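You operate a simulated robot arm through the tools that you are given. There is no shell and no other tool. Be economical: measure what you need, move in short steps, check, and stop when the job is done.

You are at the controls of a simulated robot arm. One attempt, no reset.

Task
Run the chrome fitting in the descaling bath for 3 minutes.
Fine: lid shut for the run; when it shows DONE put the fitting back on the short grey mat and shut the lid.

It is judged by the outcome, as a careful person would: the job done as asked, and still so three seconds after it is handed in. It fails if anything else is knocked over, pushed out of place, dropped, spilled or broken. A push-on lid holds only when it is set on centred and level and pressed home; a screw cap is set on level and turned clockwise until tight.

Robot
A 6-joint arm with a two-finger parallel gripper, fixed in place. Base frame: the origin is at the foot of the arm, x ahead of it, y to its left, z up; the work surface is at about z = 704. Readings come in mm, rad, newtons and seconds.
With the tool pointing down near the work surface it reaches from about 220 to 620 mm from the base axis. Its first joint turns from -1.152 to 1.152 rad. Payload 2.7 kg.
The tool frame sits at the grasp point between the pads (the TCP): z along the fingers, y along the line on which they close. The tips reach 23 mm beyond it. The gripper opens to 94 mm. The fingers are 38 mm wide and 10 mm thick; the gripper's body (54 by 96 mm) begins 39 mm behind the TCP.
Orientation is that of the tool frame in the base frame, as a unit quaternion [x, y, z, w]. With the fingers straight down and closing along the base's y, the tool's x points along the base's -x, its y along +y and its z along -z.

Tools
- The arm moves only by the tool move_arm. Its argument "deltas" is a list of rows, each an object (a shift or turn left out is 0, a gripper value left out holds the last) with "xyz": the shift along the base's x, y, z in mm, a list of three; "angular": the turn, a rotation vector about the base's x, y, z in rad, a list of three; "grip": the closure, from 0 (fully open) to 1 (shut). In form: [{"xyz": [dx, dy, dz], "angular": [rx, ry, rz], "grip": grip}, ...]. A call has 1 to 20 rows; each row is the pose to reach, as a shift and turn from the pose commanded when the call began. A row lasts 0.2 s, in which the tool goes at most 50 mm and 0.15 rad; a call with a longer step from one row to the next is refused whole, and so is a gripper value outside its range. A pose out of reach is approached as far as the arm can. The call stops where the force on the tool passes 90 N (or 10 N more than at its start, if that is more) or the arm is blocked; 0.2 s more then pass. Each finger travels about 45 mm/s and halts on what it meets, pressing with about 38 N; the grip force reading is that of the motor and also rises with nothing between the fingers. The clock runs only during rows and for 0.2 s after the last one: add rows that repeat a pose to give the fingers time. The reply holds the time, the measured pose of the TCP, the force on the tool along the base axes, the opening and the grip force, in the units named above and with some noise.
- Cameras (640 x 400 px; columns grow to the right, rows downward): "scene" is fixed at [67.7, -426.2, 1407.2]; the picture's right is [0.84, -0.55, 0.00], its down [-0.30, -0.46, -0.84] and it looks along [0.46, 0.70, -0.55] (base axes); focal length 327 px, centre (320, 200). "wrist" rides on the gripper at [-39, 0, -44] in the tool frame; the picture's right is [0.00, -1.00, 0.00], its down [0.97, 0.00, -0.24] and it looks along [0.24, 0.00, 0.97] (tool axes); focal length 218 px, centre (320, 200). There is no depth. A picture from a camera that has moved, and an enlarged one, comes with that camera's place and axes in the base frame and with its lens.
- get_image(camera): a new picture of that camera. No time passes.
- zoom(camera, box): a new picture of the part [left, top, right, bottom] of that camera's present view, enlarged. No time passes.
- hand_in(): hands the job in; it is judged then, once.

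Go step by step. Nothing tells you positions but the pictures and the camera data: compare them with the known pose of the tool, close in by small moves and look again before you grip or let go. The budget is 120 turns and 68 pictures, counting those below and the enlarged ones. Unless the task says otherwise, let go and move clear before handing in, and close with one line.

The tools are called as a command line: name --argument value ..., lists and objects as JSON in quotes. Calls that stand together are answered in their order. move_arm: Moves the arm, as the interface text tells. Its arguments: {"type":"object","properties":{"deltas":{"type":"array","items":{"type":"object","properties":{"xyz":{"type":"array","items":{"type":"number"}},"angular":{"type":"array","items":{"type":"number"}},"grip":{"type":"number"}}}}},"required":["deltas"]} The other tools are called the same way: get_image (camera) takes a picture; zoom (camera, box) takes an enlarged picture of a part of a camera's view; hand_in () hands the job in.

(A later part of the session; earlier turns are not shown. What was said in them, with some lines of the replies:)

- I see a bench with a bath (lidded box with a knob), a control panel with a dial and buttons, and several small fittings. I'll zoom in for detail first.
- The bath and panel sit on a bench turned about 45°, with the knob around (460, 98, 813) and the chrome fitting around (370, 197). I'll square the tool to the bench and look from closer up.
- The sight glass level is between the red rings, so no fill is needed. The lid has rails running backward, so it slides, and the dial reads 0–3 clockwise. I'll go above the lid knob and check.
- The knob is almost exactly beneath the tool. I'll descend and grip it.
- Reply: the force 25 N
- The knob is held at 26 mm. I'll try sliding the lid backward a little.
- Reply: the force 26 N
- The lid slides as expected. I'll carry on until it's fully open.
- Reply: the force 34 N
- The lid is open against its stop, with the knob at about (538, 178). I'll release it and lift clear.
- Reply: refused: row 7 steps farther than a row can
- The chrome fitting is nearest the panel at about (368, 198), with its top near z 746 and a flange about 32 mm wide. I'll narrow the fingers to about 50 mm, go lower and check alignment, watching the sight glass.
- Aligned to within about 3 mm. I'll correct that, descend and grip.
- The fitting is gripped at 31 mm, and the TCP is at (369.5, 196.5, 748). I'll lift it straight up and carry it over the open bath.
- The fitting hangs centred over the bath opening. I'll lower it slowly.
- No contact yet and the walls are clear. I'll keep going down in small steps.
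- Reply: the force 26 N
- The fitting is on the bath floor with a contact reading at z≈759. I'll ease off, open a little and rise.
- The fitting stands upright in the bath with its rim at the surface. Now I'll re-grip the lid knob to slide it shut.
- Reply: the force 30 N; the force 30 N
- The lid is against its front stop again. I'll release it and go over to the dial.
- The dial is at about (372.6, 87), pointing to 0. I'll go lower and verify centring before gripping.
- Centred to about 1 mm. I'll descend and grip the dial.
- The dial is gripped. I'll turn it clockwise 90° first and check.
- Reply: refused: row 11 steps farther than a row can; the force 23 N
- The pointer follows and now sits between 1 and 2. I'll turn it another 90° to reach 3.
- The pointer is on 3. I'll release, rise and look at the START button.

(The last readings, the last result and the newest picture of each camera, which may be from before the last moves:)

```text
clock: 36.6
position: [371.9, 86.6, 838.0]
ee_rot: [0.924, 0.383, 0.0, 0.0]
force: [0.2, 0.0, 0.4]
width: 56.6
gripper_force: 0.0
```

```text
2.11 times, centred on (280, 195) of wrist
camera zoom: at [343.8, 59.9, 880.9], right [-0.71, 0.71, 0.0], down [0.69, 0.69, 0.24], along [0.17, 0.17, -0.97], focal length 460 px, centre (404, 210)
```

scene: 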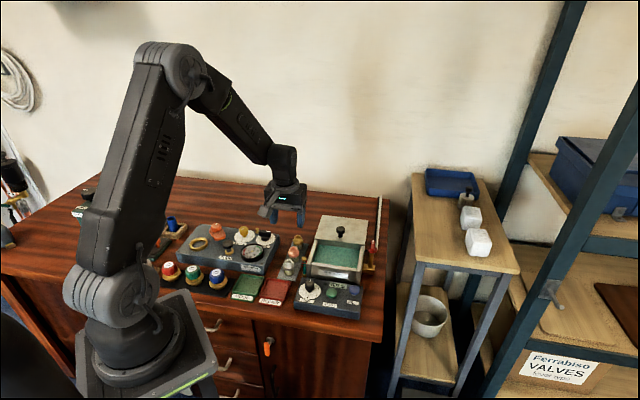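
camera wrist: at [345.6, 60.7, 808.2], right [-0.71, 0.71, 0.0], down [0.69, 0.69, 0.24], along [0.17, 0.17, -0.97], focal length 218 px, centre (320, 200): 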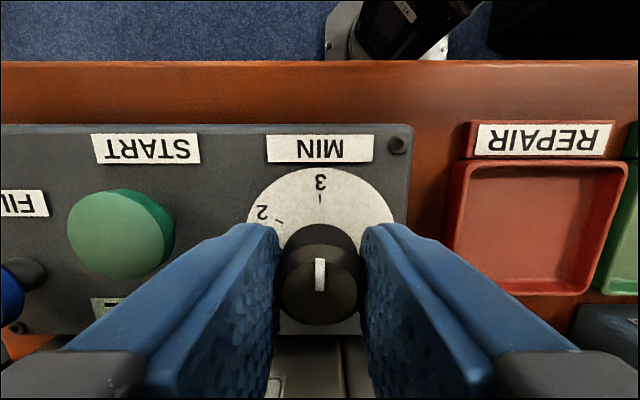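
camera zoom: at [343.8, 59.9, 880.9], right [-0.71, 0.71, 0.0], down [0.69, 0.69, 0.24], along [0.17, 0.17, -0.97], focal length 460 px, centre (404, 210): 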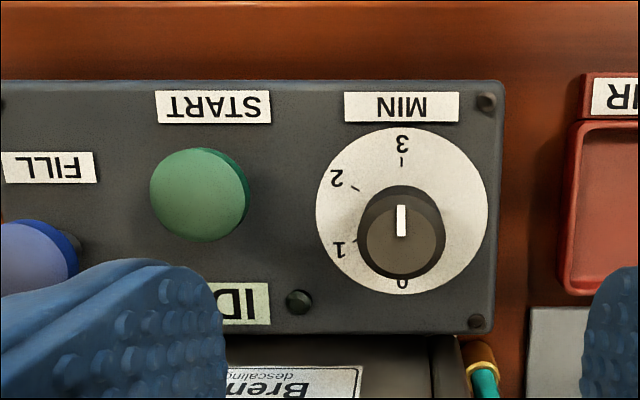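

The dial reads 3. I'll turn the wrist back and position closed fingers above START, at about (406.5, 38).

move_arm --deltas '[{"xyz": [0, 0, 10], "angular": [0, 0, 0.145], "grip": 1.0}, {"xyz": [0, 0, 22], "angular": [0, 0, 0.29]}, {"xyz": [0, 0, 22], "angular": [0, 0, 0.435]}, {"xyz": [0, 0, 22], "angular": [0, 0, 0.58]}, {"xyz": [0, 0, 22], "angular": [0, 0, 0.725]}, {"xyz": [0, 0, 22], "angular": [0, 0, 0.87]}, {"xyz": [0, 0, 22], "angular": [0, 0, 1.015]}, {"xyz": [0, 0, 22], "angular": [0, 0, 1.16]}, {"xyz": [0, 0, 22], "angular": [0, 0, 1.305]}, {"xyz": [0, 0, 22], "angular": [0, 0, 1.45]}, {"xyz": [0, 0, 22], "angular": [0, 0, 1.595]}, {"xyz": [0, 0, 22], "angular": [0, 0, 1.74]}, {"xyz": [0, 0, 22], "angular": [0, 0, 1.885]}, {"xyz": [0, 0, 22], "angular": [0, 0, 2.03]}, {"xyz": [5, -7, 22], "angular": [0, 0, 2.175]}, {"xyz": [10, -15, 22], "angular": [0, 0, 2.32]}, {"xyz": [20, -28, 20], "angular": [0, 0, 2.465]}, {"xyz": [30, -40, 10], "angular": [0, 0, 2.61]}, {"xyz": [34.7, -48.4, 0], "angular": [0, 0, 2.755]}, {"xyz": [34.7, -48.4, -10], "angular": [0, 0, 2.9]}]'

move_arm --deltas '[{"angular": [0, 0, 0.1416]}, {"angular": [0, 0, 0.2416]}, {"angular": [0, 0, 0.2416]}]'

get_image --camera "wrist"

zoom --camera "scene" --box '[280, 220, 380, 320]'

```text
clock: 40.8
position: [407.2, 37.6, 829.0]
ee_rot: [-0.271, 0.963, 0.001, -0.001]
force: [0.0, 0.5, -0.3]
width: 0.0
gripper_force: 38.4
```

```text
clock: 41.6
position: [407.7, 39.2, 830.0]
ee_rot: [-0.384, 0.924, 0.0, 0.0]
force: [0.2, -0.8, 0.3]
width: 0.0
gripper_force: 38.1
```

```text
24 pictures are left
camera wrist: at [434.7, 66.8, 873.4], right [0.71, -0.71, 0.0], down [-0.69, -0.69, 0.24], along [-0.17, -0.17, -0.97], focal length 218 px, centre (320, 200)
```

wrist: 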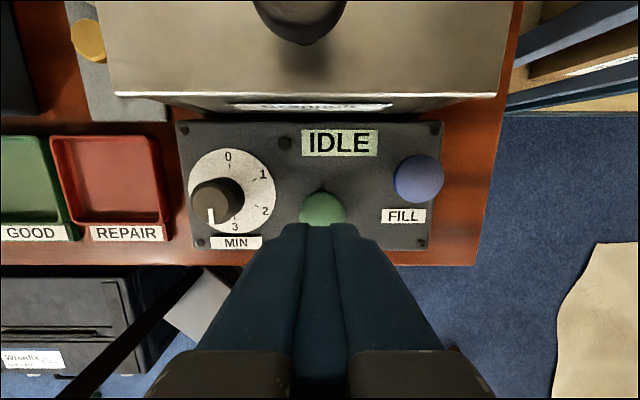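

```text
4.00 times, centred on (330, 270) of scene
camera zoom: at [67.7, -426.2, 1407.2], right [0.84, -0.55, 0.0], down [-0.3, -0.46, -0.84], along [0.46, 0.7, -0.55], focal length 1308 px, centre (280, -80)
```

zoom: 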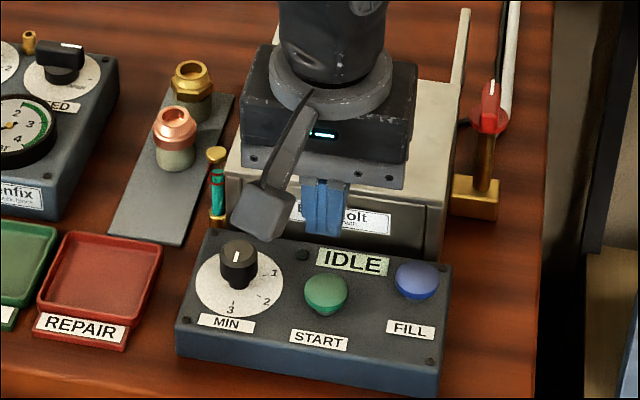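

Closed fingertips are over START. I'll lower until they touch and press.

move_arm --deltas '[{"xyz": [0, -1, -20]}, {"xyz": [0, -1, -40]}, {"xyz": [0, -1, -48]}, {"xyz": [0, -1, -52]}, {"xyz": [0, -1, -56]}, {"xyz": [0, -1, -59]}, {"xyz": [0, -1, -61]}]'

zoom --camera "scene" --box '[300, 240, 380, 310]'

```text
clock: 43.2
position: [408.1, 37.1, 769.3]
ee_rot: [-0.383, 0.924, 0.0, 0.0]
force: [-2.6, -2.7, 4.0]
width: 0.0
gripper_force: 38.0
```

```text
5.71 times, centred on (340, 275) of scene
camera zoom: at [67.6, -426.2, 1407.1], right [0.84, -0.55, 0.0], down [-0.3, -0.46, -0.84], along [0.46, 0.7, -0.55], focal length 1868 px, centre (206, -229)
```

zoom: 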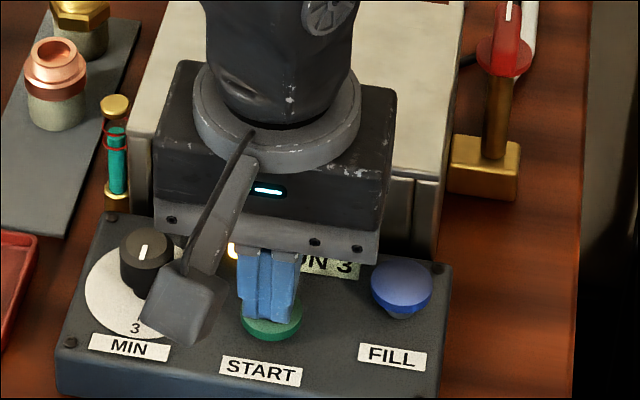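

The display shows ON 3 with the lamp lit, so the run has started. I'll lift off and move above the lid knob to wait.

move_arm --deltas '[{"xyz": [0, 0, 20]}, {"xyz": [0, 0, 50]}, {"xyz": [0, 0, 90], "grip": 0.4}, {"xyz": [20, 25, 100]}, {"xyz": [40, 50, 100]}, {"xyz": [54, 65, 100]}, {"xyz": [54, 65, 100]}, {"xyz": [54, 65, 100]}, {"xyz": [54, 65, 100]}, {"xyz": [54, 65, 100]}, {"xyz": [54, 65, 100]}, {"xyz": [54, 65, 100]}, {"xyz": [54, 65, 100]}, {"xyz": [54, 65, 100]}, {"xyz": [54, 65, 100]}, {"xyz": [54, 65, 100]}, {"xyz": [54, 65, 100]}, {"xyz": [54, 65, 100]}, {"xyz": [54, 65, 100]}, {"xyz": [54, 65, 100]}]'

zoom --camera "scene" --box '[280, 220, 380, 320]'

```text
clock: 47.4
position: [464.1, 99.7, 869.3]
ee_rot: [-0.382, 0.924, 0.0, 0.0]
force: [0.8, -0.4, -0.1]
width: 56.4
gripper_force: 0.0
```

```text
4.00 times, centred on (330, 270) of scene
camera zoom: at [67.7, -426.2, 1407.2], right [0.84, -0.55, 0.0], down [-0.3, -0.46, -0.84], along [0.46, 0.7, -0.55], focal length 1308 px, centre (280, -80)
```

zoom: 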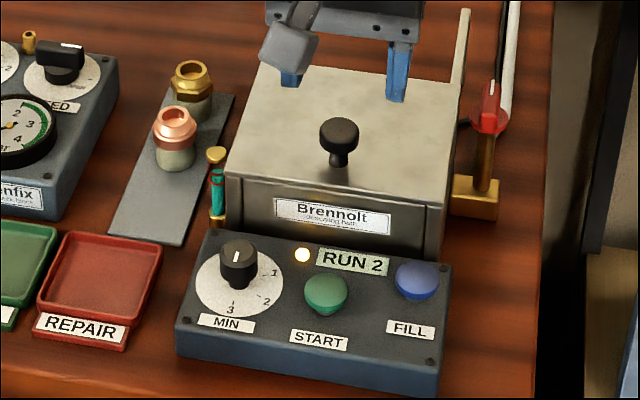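

It shows RUN 2 already, so the clock is accelerated. I'll wait.

move_arm --deltas '[{"xyz": [0, 0, 0]}, {"xyz": [0, 0, 0]}, {"xyz": [0, 0, 0]}, {"xyz": [0, 0, 0]}, {"xyz": [0, 0, 0]}, {"xyz": [0, 0, 0]}, {"xyz": [0, 0, 0]}, {"xyz": [0, 0, 0]}, {"xyz": [0, 0, 0]}, {"xyz": [0, 0, 0]}, {"xyz": [0, 0, 0]}, {"xyz": [0, 0, 0]}, {"xyz": [0, 0, 0]}, {"xyz": [0, 0, 0]}, {"xyz": [0, 0, 0]}, {"xyz": [0, 0, 0]}, {"xyz": [0, 0, 0]}, {"xyz": [0, 0, 0]}, {"xyz": [0, 0, 0]}, {"xyz": [0, 0, 0]}]'

move_arm --deltas '[{"xyz": [0, 0, 0]}, {"xyz": [0, 0, 0]}, {"xyz": [0, 0, 0]}, {"xyz": [0, 0, 0]}, {"xyz": [0, 0, 0]}, {"xyz": [0, 0, 0]}, {"xyz": [0, 0, 0]}, {"xyz": [0, 0, 0]}, {"xyz": [0, 0, 0]}, {"xyz": [0, 0, 0]}, {"xyz": [0, 0, 0]}, {"xyz": [0, 0, 0]}, {"xyz": [0, 0, 0]}, {"xyz": [0, 0, 0]}, {"xyz": [0, 0, 0]}, {"xyz": [0, 0, 0]}, {"xyz": [0, 0, 0]}, {"xyz": [0, 0, 0]}, {"xyz": [0, 0, 0]}, {"xyz": [0, 0, 0]}]'

get_image --camera "wrist"

```text
clock: 51.6
position: [464.5, 100.2, 870.0]
ee_rot: [-0.383, 0.924, 0.0, 0.0]
force: [-0.5, -0.6, 0.1]
width: 56.1
gripper_force: 0.0
```

```text
clock: 55.8
position: [464.2, 99.5, 871.1]
ee_rot: [-0.383, 0.924, 0.0, 0.0]
force: [0.1, 0.0, -0.2]
width: 56.3
gripper_force: 0.1
```

```text
20 pictures are left
camera wrist: at [491.6, 128.2, 913.8], right [0.71, -0.71, 0.0], down [-0.69, -0.69, 0.24], along [-0.17, -0.17, -0.97], focal length 218 px, centre (320, 200)
```

wrist: 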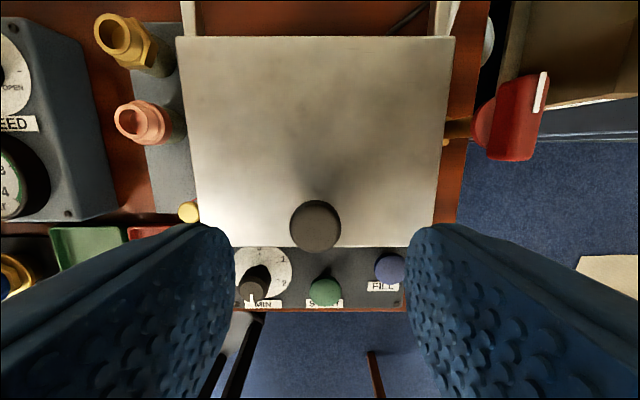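

zoom --camera "scene" --box '[300, 250, 380, 310]'

```text
6.67 times, centred on (340, 280) of scene
camera zoom: at [67.7, -426.2, 1407.2], right [0.84, -0.55, 0.0], down [-0.3, -0.46, -0.84], along [0.46, 0.7, -0.55], focal length 2179 px, centre (187, -333)
```

zoom: 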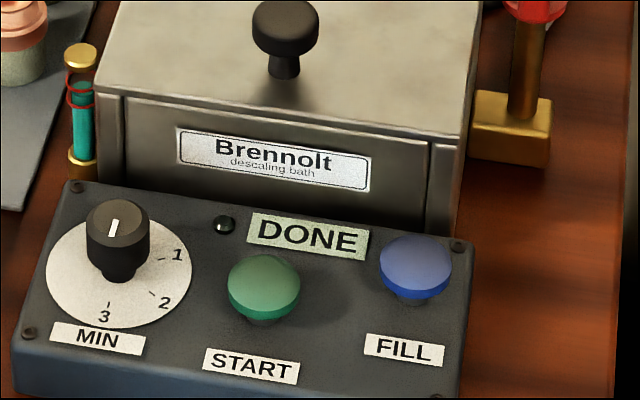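

It shows DONE. I'll open the lid the same way.

move_arm --deltas '[{"xyz": [-2, 2, -25]}, {"xyz": [-2, 2, -45]}, {"xyz": [-2, 2, -55]}, {"xyz": [-2, 2, -55], "grip": 0.9}, {"xyz": [-2, 2, -55], "grip": 0.9}, {"xyz": [-2, 2, -55], "grip": 0.9}, {"xyz": [-2, 2, -55], "grip": 0.9}]'

move_arm --deltas '[{"xyz": [5, 5, 0]}, {"xyz": [14, 14, 0]}, {"xyz": [24, 24, 0]}, {"xyz": [34, 34, 0]}, {"xyz": [44, 44, 0]}, {"xyz": [54, 54, 0]}, {"xyz": [64, 64, 0]}, {"xyz": [71, 71, 0]}, {"xyz": [76, 76, 0]}, {"xyz": [76, 76, 0]}]'

```text
clock: 57.4
position: [462.5, 101.5, 811.2]
ee_rot: [-0.383, 0.924, 0.0, 0.001]
force: [14.4, -14.5, -9.1]
width: 26.1
gripper_force: 44.9
```

```text
clock: 59.6
position: [535.9, 176.1, 813.4]
ee_rot: [-0.379, 0.925, -0.001, -0.003]
force: [4.6, -33.2, -10.2]
width: 25.8
gripper_force: 44.9
```

Opened by about 105 mm. I'll release and move back above the fitting in the bath.

move_arm --deltas '[{"grip": 0.4}, {"grip": 0.4}, {"grip": 0.4}, {"xyz": [0, 0, 25]}, {"xyz": [0, 0, 52]}, {"xyz": [-20, -20, 52]}, {"xyz": [-40, -42, 52]}, {"xyz": [-56, -57, 52]}, {"xyz": [-56, -57, 52]}]'

get_image --camera "wrist"

```text
clock: 61.6
position: [478.7, 122.8, 864.2]
ee_rot: [-0.383, 0.924, 0.0, 0.0]
force: [0.4, -0.3, 0.3]
width: 56.7
gripper_force: 0.0
```

```text
18 pictures are left
camera wrist: at [507.3, 150.4, 908.2], right [0.71, -0.71, 0.0], down [-0.69, -0.69, 0.24], along [-0.17, -0.17, -0.97], focal length 218 px, centre (320, 200)
```

wrist: 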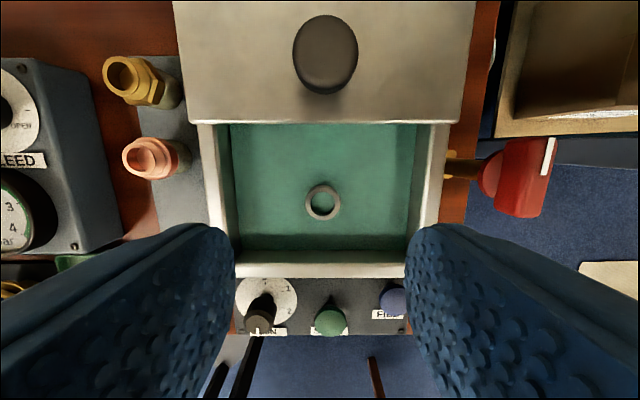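

The ring is 2 mm off the tool centre. I'll correct that, descend and grip it.

move_arm --deltas '[{"xyz": [2.4, -1.1, -30]}, {"xyz": [2.4, -1.1, -60]}, {"xyz": [2.4, -1.1, -82]}, {"xyz": [2.4, -1.1, -95]}, {"xyz": [2.4, -1.1, -102]}, {"xyz": [2.4, -1.1, -102]}, {"xyz": [2.4, -1.1, -102], "grip": 0.75}, {"xyz": [2.4, -1.1, -102], "grip": 0.75}, {"xyz": [2.4, -1.1, -102], "grip": 0.75}, {"xyz": [2.4, -1.1, -102], "grip": 0.75}]'

```text
clock: 63.8
position: [481.3, 121.6, 761.9]
ee_rot: [-0.382, 0.924, 0.0, 0.001]
force: [0.2, -0.6, -1.4]
width: 30.8
gripper_force: 38.0
```

Gripped at 31 mm. I'll lift it, pause briefly to drain, and carry it back above its mat spot.

move_arm --deltas '[{"xyz": [0, 0, 10]}, {"xyz": [0, 0, 30]}, {"xyz": [0, 0, 60]}, {"xyz": [0, 0, 90]}, {"xyz": [0, 0, 92]}, {"xyz": [0, 0, 92]}, {"xyz": [0, 0, 92]}, {"xyz": [-20, 13, 92]}, {"xyz": [-45, 30, 92]}, {"xyz": [-75, 50, 92]}, {"xyz": [-100, 67, 92]}, {"xyz": [-112, 75.2, 92]}, {"xyz": [-112, 75.2, 92]}]'

get_image --camera "wrist"

zoom --camera "scene" --box '[250, 200, 380, 310]'

```text
clock: 66.6
position: [371.5, 198.0, 855.1]
ee_rot: [-0.382, 0.924, 0.0, 0.0]
force: [0.8, -0.4, -1.2]
width: 30.7
gripper_force: 37.6
```

```text
17 pictures are left
camera wrist: at [398.1, 226.3, 898.2], right [0.71, -0.71, 0.0], down [-0.69, -0.69, 0.24], along [-0.17, -0.17, -0.97], focal length 218 px, centre (320, 200)
```

wrist: 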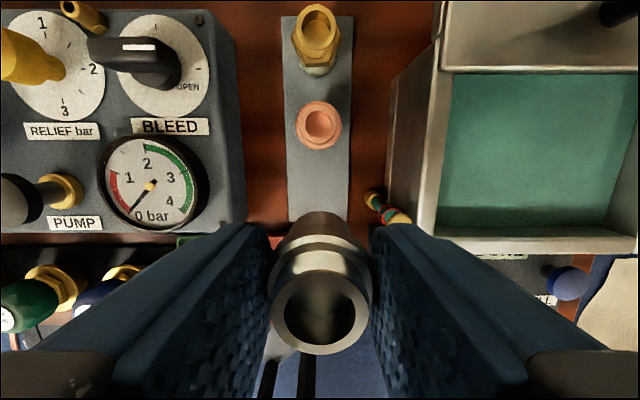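

```text
3.64 times, centred on (315, 255) of scene
camera zoom: at [67.7, -426.1, 1407.2], right [0.84, -0.55, 0.0], down [-0.3, -0.46, -0.84], along [0.46, 0.7, -0.55], focal length 1189 px, centre (338, 0)
```

zoom: 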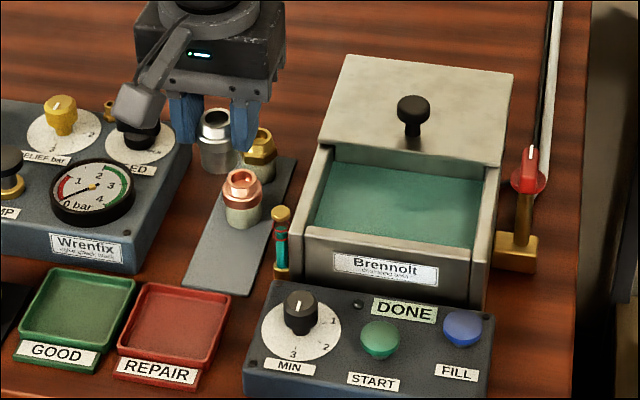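

The fitting comes out clean and hangs over its original spot. I'll lower it to just above the mat.

move_arm --deltas '[{"xyz": [-1, -1, -30]}, {"xyz": [-1, -1, -60]}, {"xyz": [-1, -1, -82]}, {"xyz": [-1, -1, -94]}, {"xyz": [-1, -1, -101]}, {"xyz": [-1, -1, -101]}]'

zoom --camera "scene" --box '[260, 215, 340, 285]'

```text
clock: 68.0
position: [370.7, 197.3, 753.0]
ee_rot: [-0.382, 0.924, 0.0, 0.0]
force: [0.2, 0.2, -0.9]
width: 31.1
gripper_force: 37.5
```

```text
5.71 times, centred on (300, 250) of scene
camera zoom: at [67.7, -426.2, 1407.2], right [0.84, -0.55, 0.0], down [-0.3, -0.46, -0.84], along [0.46, 0.7, -0.55], focal length 1868 px, centre (434, -86)
```

zoom: 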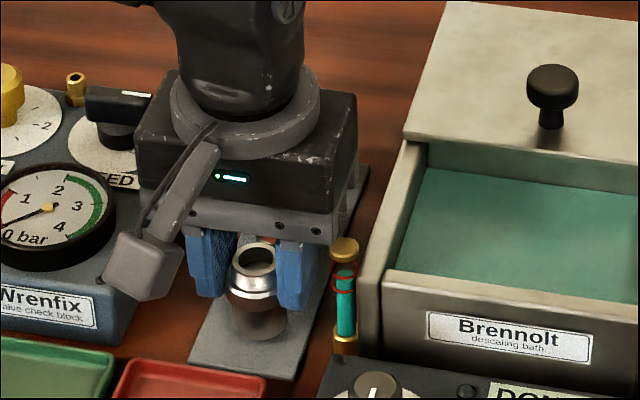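

move_arm --deltas '[{"xyz": [0, 0, -2]}, {"xyz": [0, 0, -4]}, {"xyz": [0, 0, -5.5]}, {"xyz": [0, 0, -5.5]}]'

```text
clock: 69.0
position: [368.1, 196.4, 749.4]
ee_rot: [-0.382, 0.924, 0.001, 0.0]
force: [-0.6, -0.2, -0.1]
width: 30.6
gripper_force: 38.1
```

move_arm --deltas '[{"xyz": [0, 0, -1]}, {"xyz": [0, 0, -2]}, {"xyz": [0, 0, -2]}]'

```text
clock: 69.8
position: [369.4, 196.9, 747.4]
ee_rot: [-0.382, 0.924, 0.0, 0.001]
force: [-1.6, -4.3, 23.6]
width: 31.0
gripper_force: 37.8
```

It's touching the mat now. I'll ease off, open to about 50 mm and rise straight up.

move_arm --deltas '[{"xyz": [0, 0, 1]}, {"xyz": [0, 0, 1], "grip": 0.47}, {"xyz": [0, 0, 1], "grip": 0.47}, {"xyz": [0, 0, 1], "grip": 0.47}, {"xyz": [0, 0, 15]}, {"xyz": [0, 0, 45]}, {"xyz": [0, 0, 90]}, {"xyz": [0, 0, 118]}, {"xyz": [0, 0, 118]}]'

zoom --camera "scene" --box '[250, 200, 380, 310]'

```text
clock: 71.8
position: [370.1, 197.0, 862.9]
ee_rot: [-0.383, 0.924, 0.0, 0.0]
force: [0.9, 1.2, -1.2]
width: 50.0
gripper_force: 0.1
```

```text
3.64 times, centred on (315, 255) of scene
camera zoom: at [67.7, -426.2, 1407.2], right [0.84, -0.55, 0.0], down [-0.3, -0.46, -0.84], along [0.46, 0.7, -0.55], focal length 1189 px, centre (338, 0)
```

zoom: 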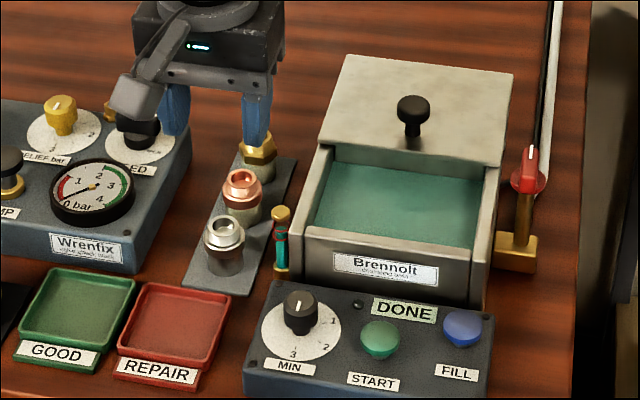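

The clean fitting stands on its mat. Now I'll go back to the knob and shut the lid.

move_arm --deltas '[{"xyz": [30, -5, 10], "grip": 0.4}, {"xyz": [70, -15, 10]}, {"xyz": [105, -20, 10]}, {"xyz": [140, -20, 10]}, {"xyz": [158, -20, 8]}, {"xyz": [166.5, -20.5, 0]}, {"xyz": [166.5, -20.5, 0]}]'

get_image --camera "wrist"

```text
clock: 73.4
position: [535.0, 175.5, 864.9]
ee_rot: [-0.383, 0.924, 0.001, 0.0]
force: [0.3, -0.5, -0.5]
width: 56.3
gripper_force: 0.0
```

```text
13 pictures are left
camera wrist: at [562.7, 202.6, 908.3], right [0.71, -0.71, 0.0], down [-0.69, -0.69, 0.24], along [-0.17, -0.17, -0.97], focal length 218 px, centre (320, 200)
```

wrist: 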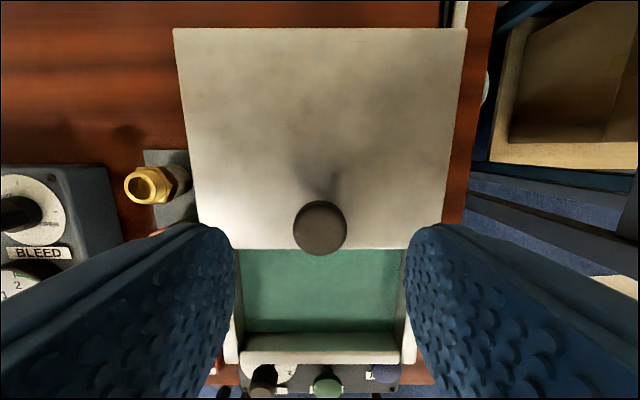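

move_arm --deltas '[{"xyz": [0, 0, -25]}, {"xyz": [0, 0, -45]}, {"xyz": [0, 0, -51]}, {"xyz": [0, 0, -51], "grip": 0.9}, {"xyz": [0, 0, -51], "grip": 0.9}, {"xyz": [0, 0, -51], "grip": 0.9}, {"xyz": [0, 0, -51], "grip": 0.9}]'

move_arm --deltas '[{"xyz": [-8, -8, 0]}, {"xyz": [-18, -18, 0]}, {"xyz": [-28, -28, 0]}, {"xyz": [-38, -38, 0]}, {"xyz": [-48, -48, 0]}, {"xyz": [-58, -58, 0]}, {"xyz": [-67, -67, 0]}, {"xyz": [-73, -73, 0]}, {"xyz": [-76, -76, 0]}, {"xyz": [-77, -77, 0]}]'

zoom --camera "scene" --box '[280, 200, 390, 310]'

```text
clock: 75.0
position: [535.9, 175.2, 813.4]
ee_rot: [-0.382, 0.924, 0.0, 0.0]
force: [15.5, -15.8, -6.2]
width: 26.2
gripper_force: 45.5
```

```text
clock: 77.2
position: [462.7, 101.6, 817.5]
ee_rot: [-0.384, 0.923, 0.0, 0.008]
force: [38.2, -9.4, -19.3]
width: 26.2
gripper_force: 44.3
```

```text
3.64 times, centred on (335, 255) of scene
camera zoom: at [68.8, -426.3, 1407.1], right [0.84, -0.55, 0.0], down [-0.3, -0.46, -0.84], along [0.46, 0.7, -0.55], focal length 1189 px, centre (266, 0)
```

zoom: 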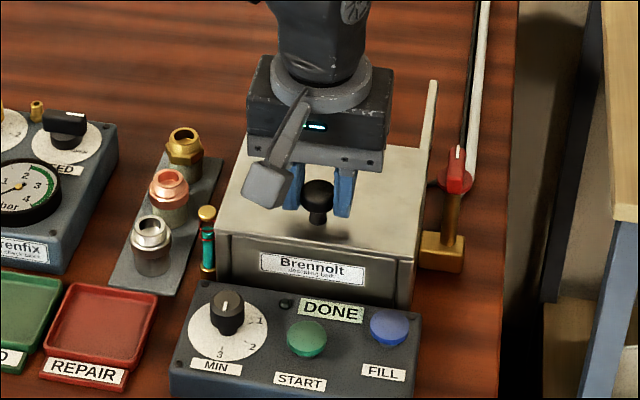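

The lid is against its front stop. I'll release it and rise well clear.

move_arm --deltas '[{"xyz": [1, 1, 0], "grip": 0.9}, {"xyz": [1, 1, 0], "grip": 0.4}, {"xyz": [1, 1, 0]}, {"xyz": [1, 1, 0]}, {"xyz": [1, 1, 25]}, {"xyz": [1, 1, 60]}, {"xyz": [1, 1, 105]}, {"xyz": [1, 1, 140]}, {"xyz": [1, 1, 140]}]'

get_image --camera "wrist"

zoom --camera "scene" --box '[260, 220, 380, 320]'

```text
clock: 79.2
position: [460.6, 100.6, 952.5]
ee_rot: [-0.383, 0.924, 0.001, 0.0]
force: [1.1, 0.1, -0.1]
width: 56.1
gripper_force: 0.1
```

```text
11 pictures are left
camera wrist: at [488.4, 128.5, 996.4], right [0.71, -0.71, 0.0], down [-0.69, -0.69, 0.24], along [-0.17, -0.17, -0.97], focal length 218 px, centre (320, 200)
```

wrist: 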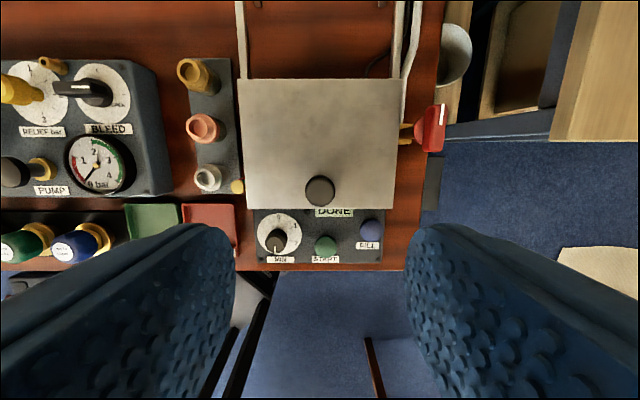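

```text
4.00 times, centred on (320, 270) of scene
camera zoom: at [67.7, -426.2, 1407.2], right [0.84, -0.55, 0.0], down [-0.3, -0.46, -0.84], along [0.46, 0.7, -0.55], focal length 1308 px, centre (320, -80)
```

zoom: 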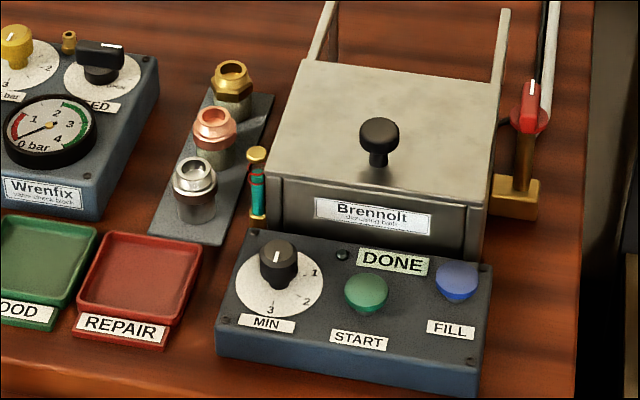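

The lid is shut, the display shows DONE, and the clean fitting stands on the grey mat with everything else in place. The arm is clear, so I'm handing in.

hand_in

```text
The job is handed in.
```

The chrome fitting ran for 3 minutes in the descaling bath with the lid shut, and it is now back on the short grey mat with the lid closed.
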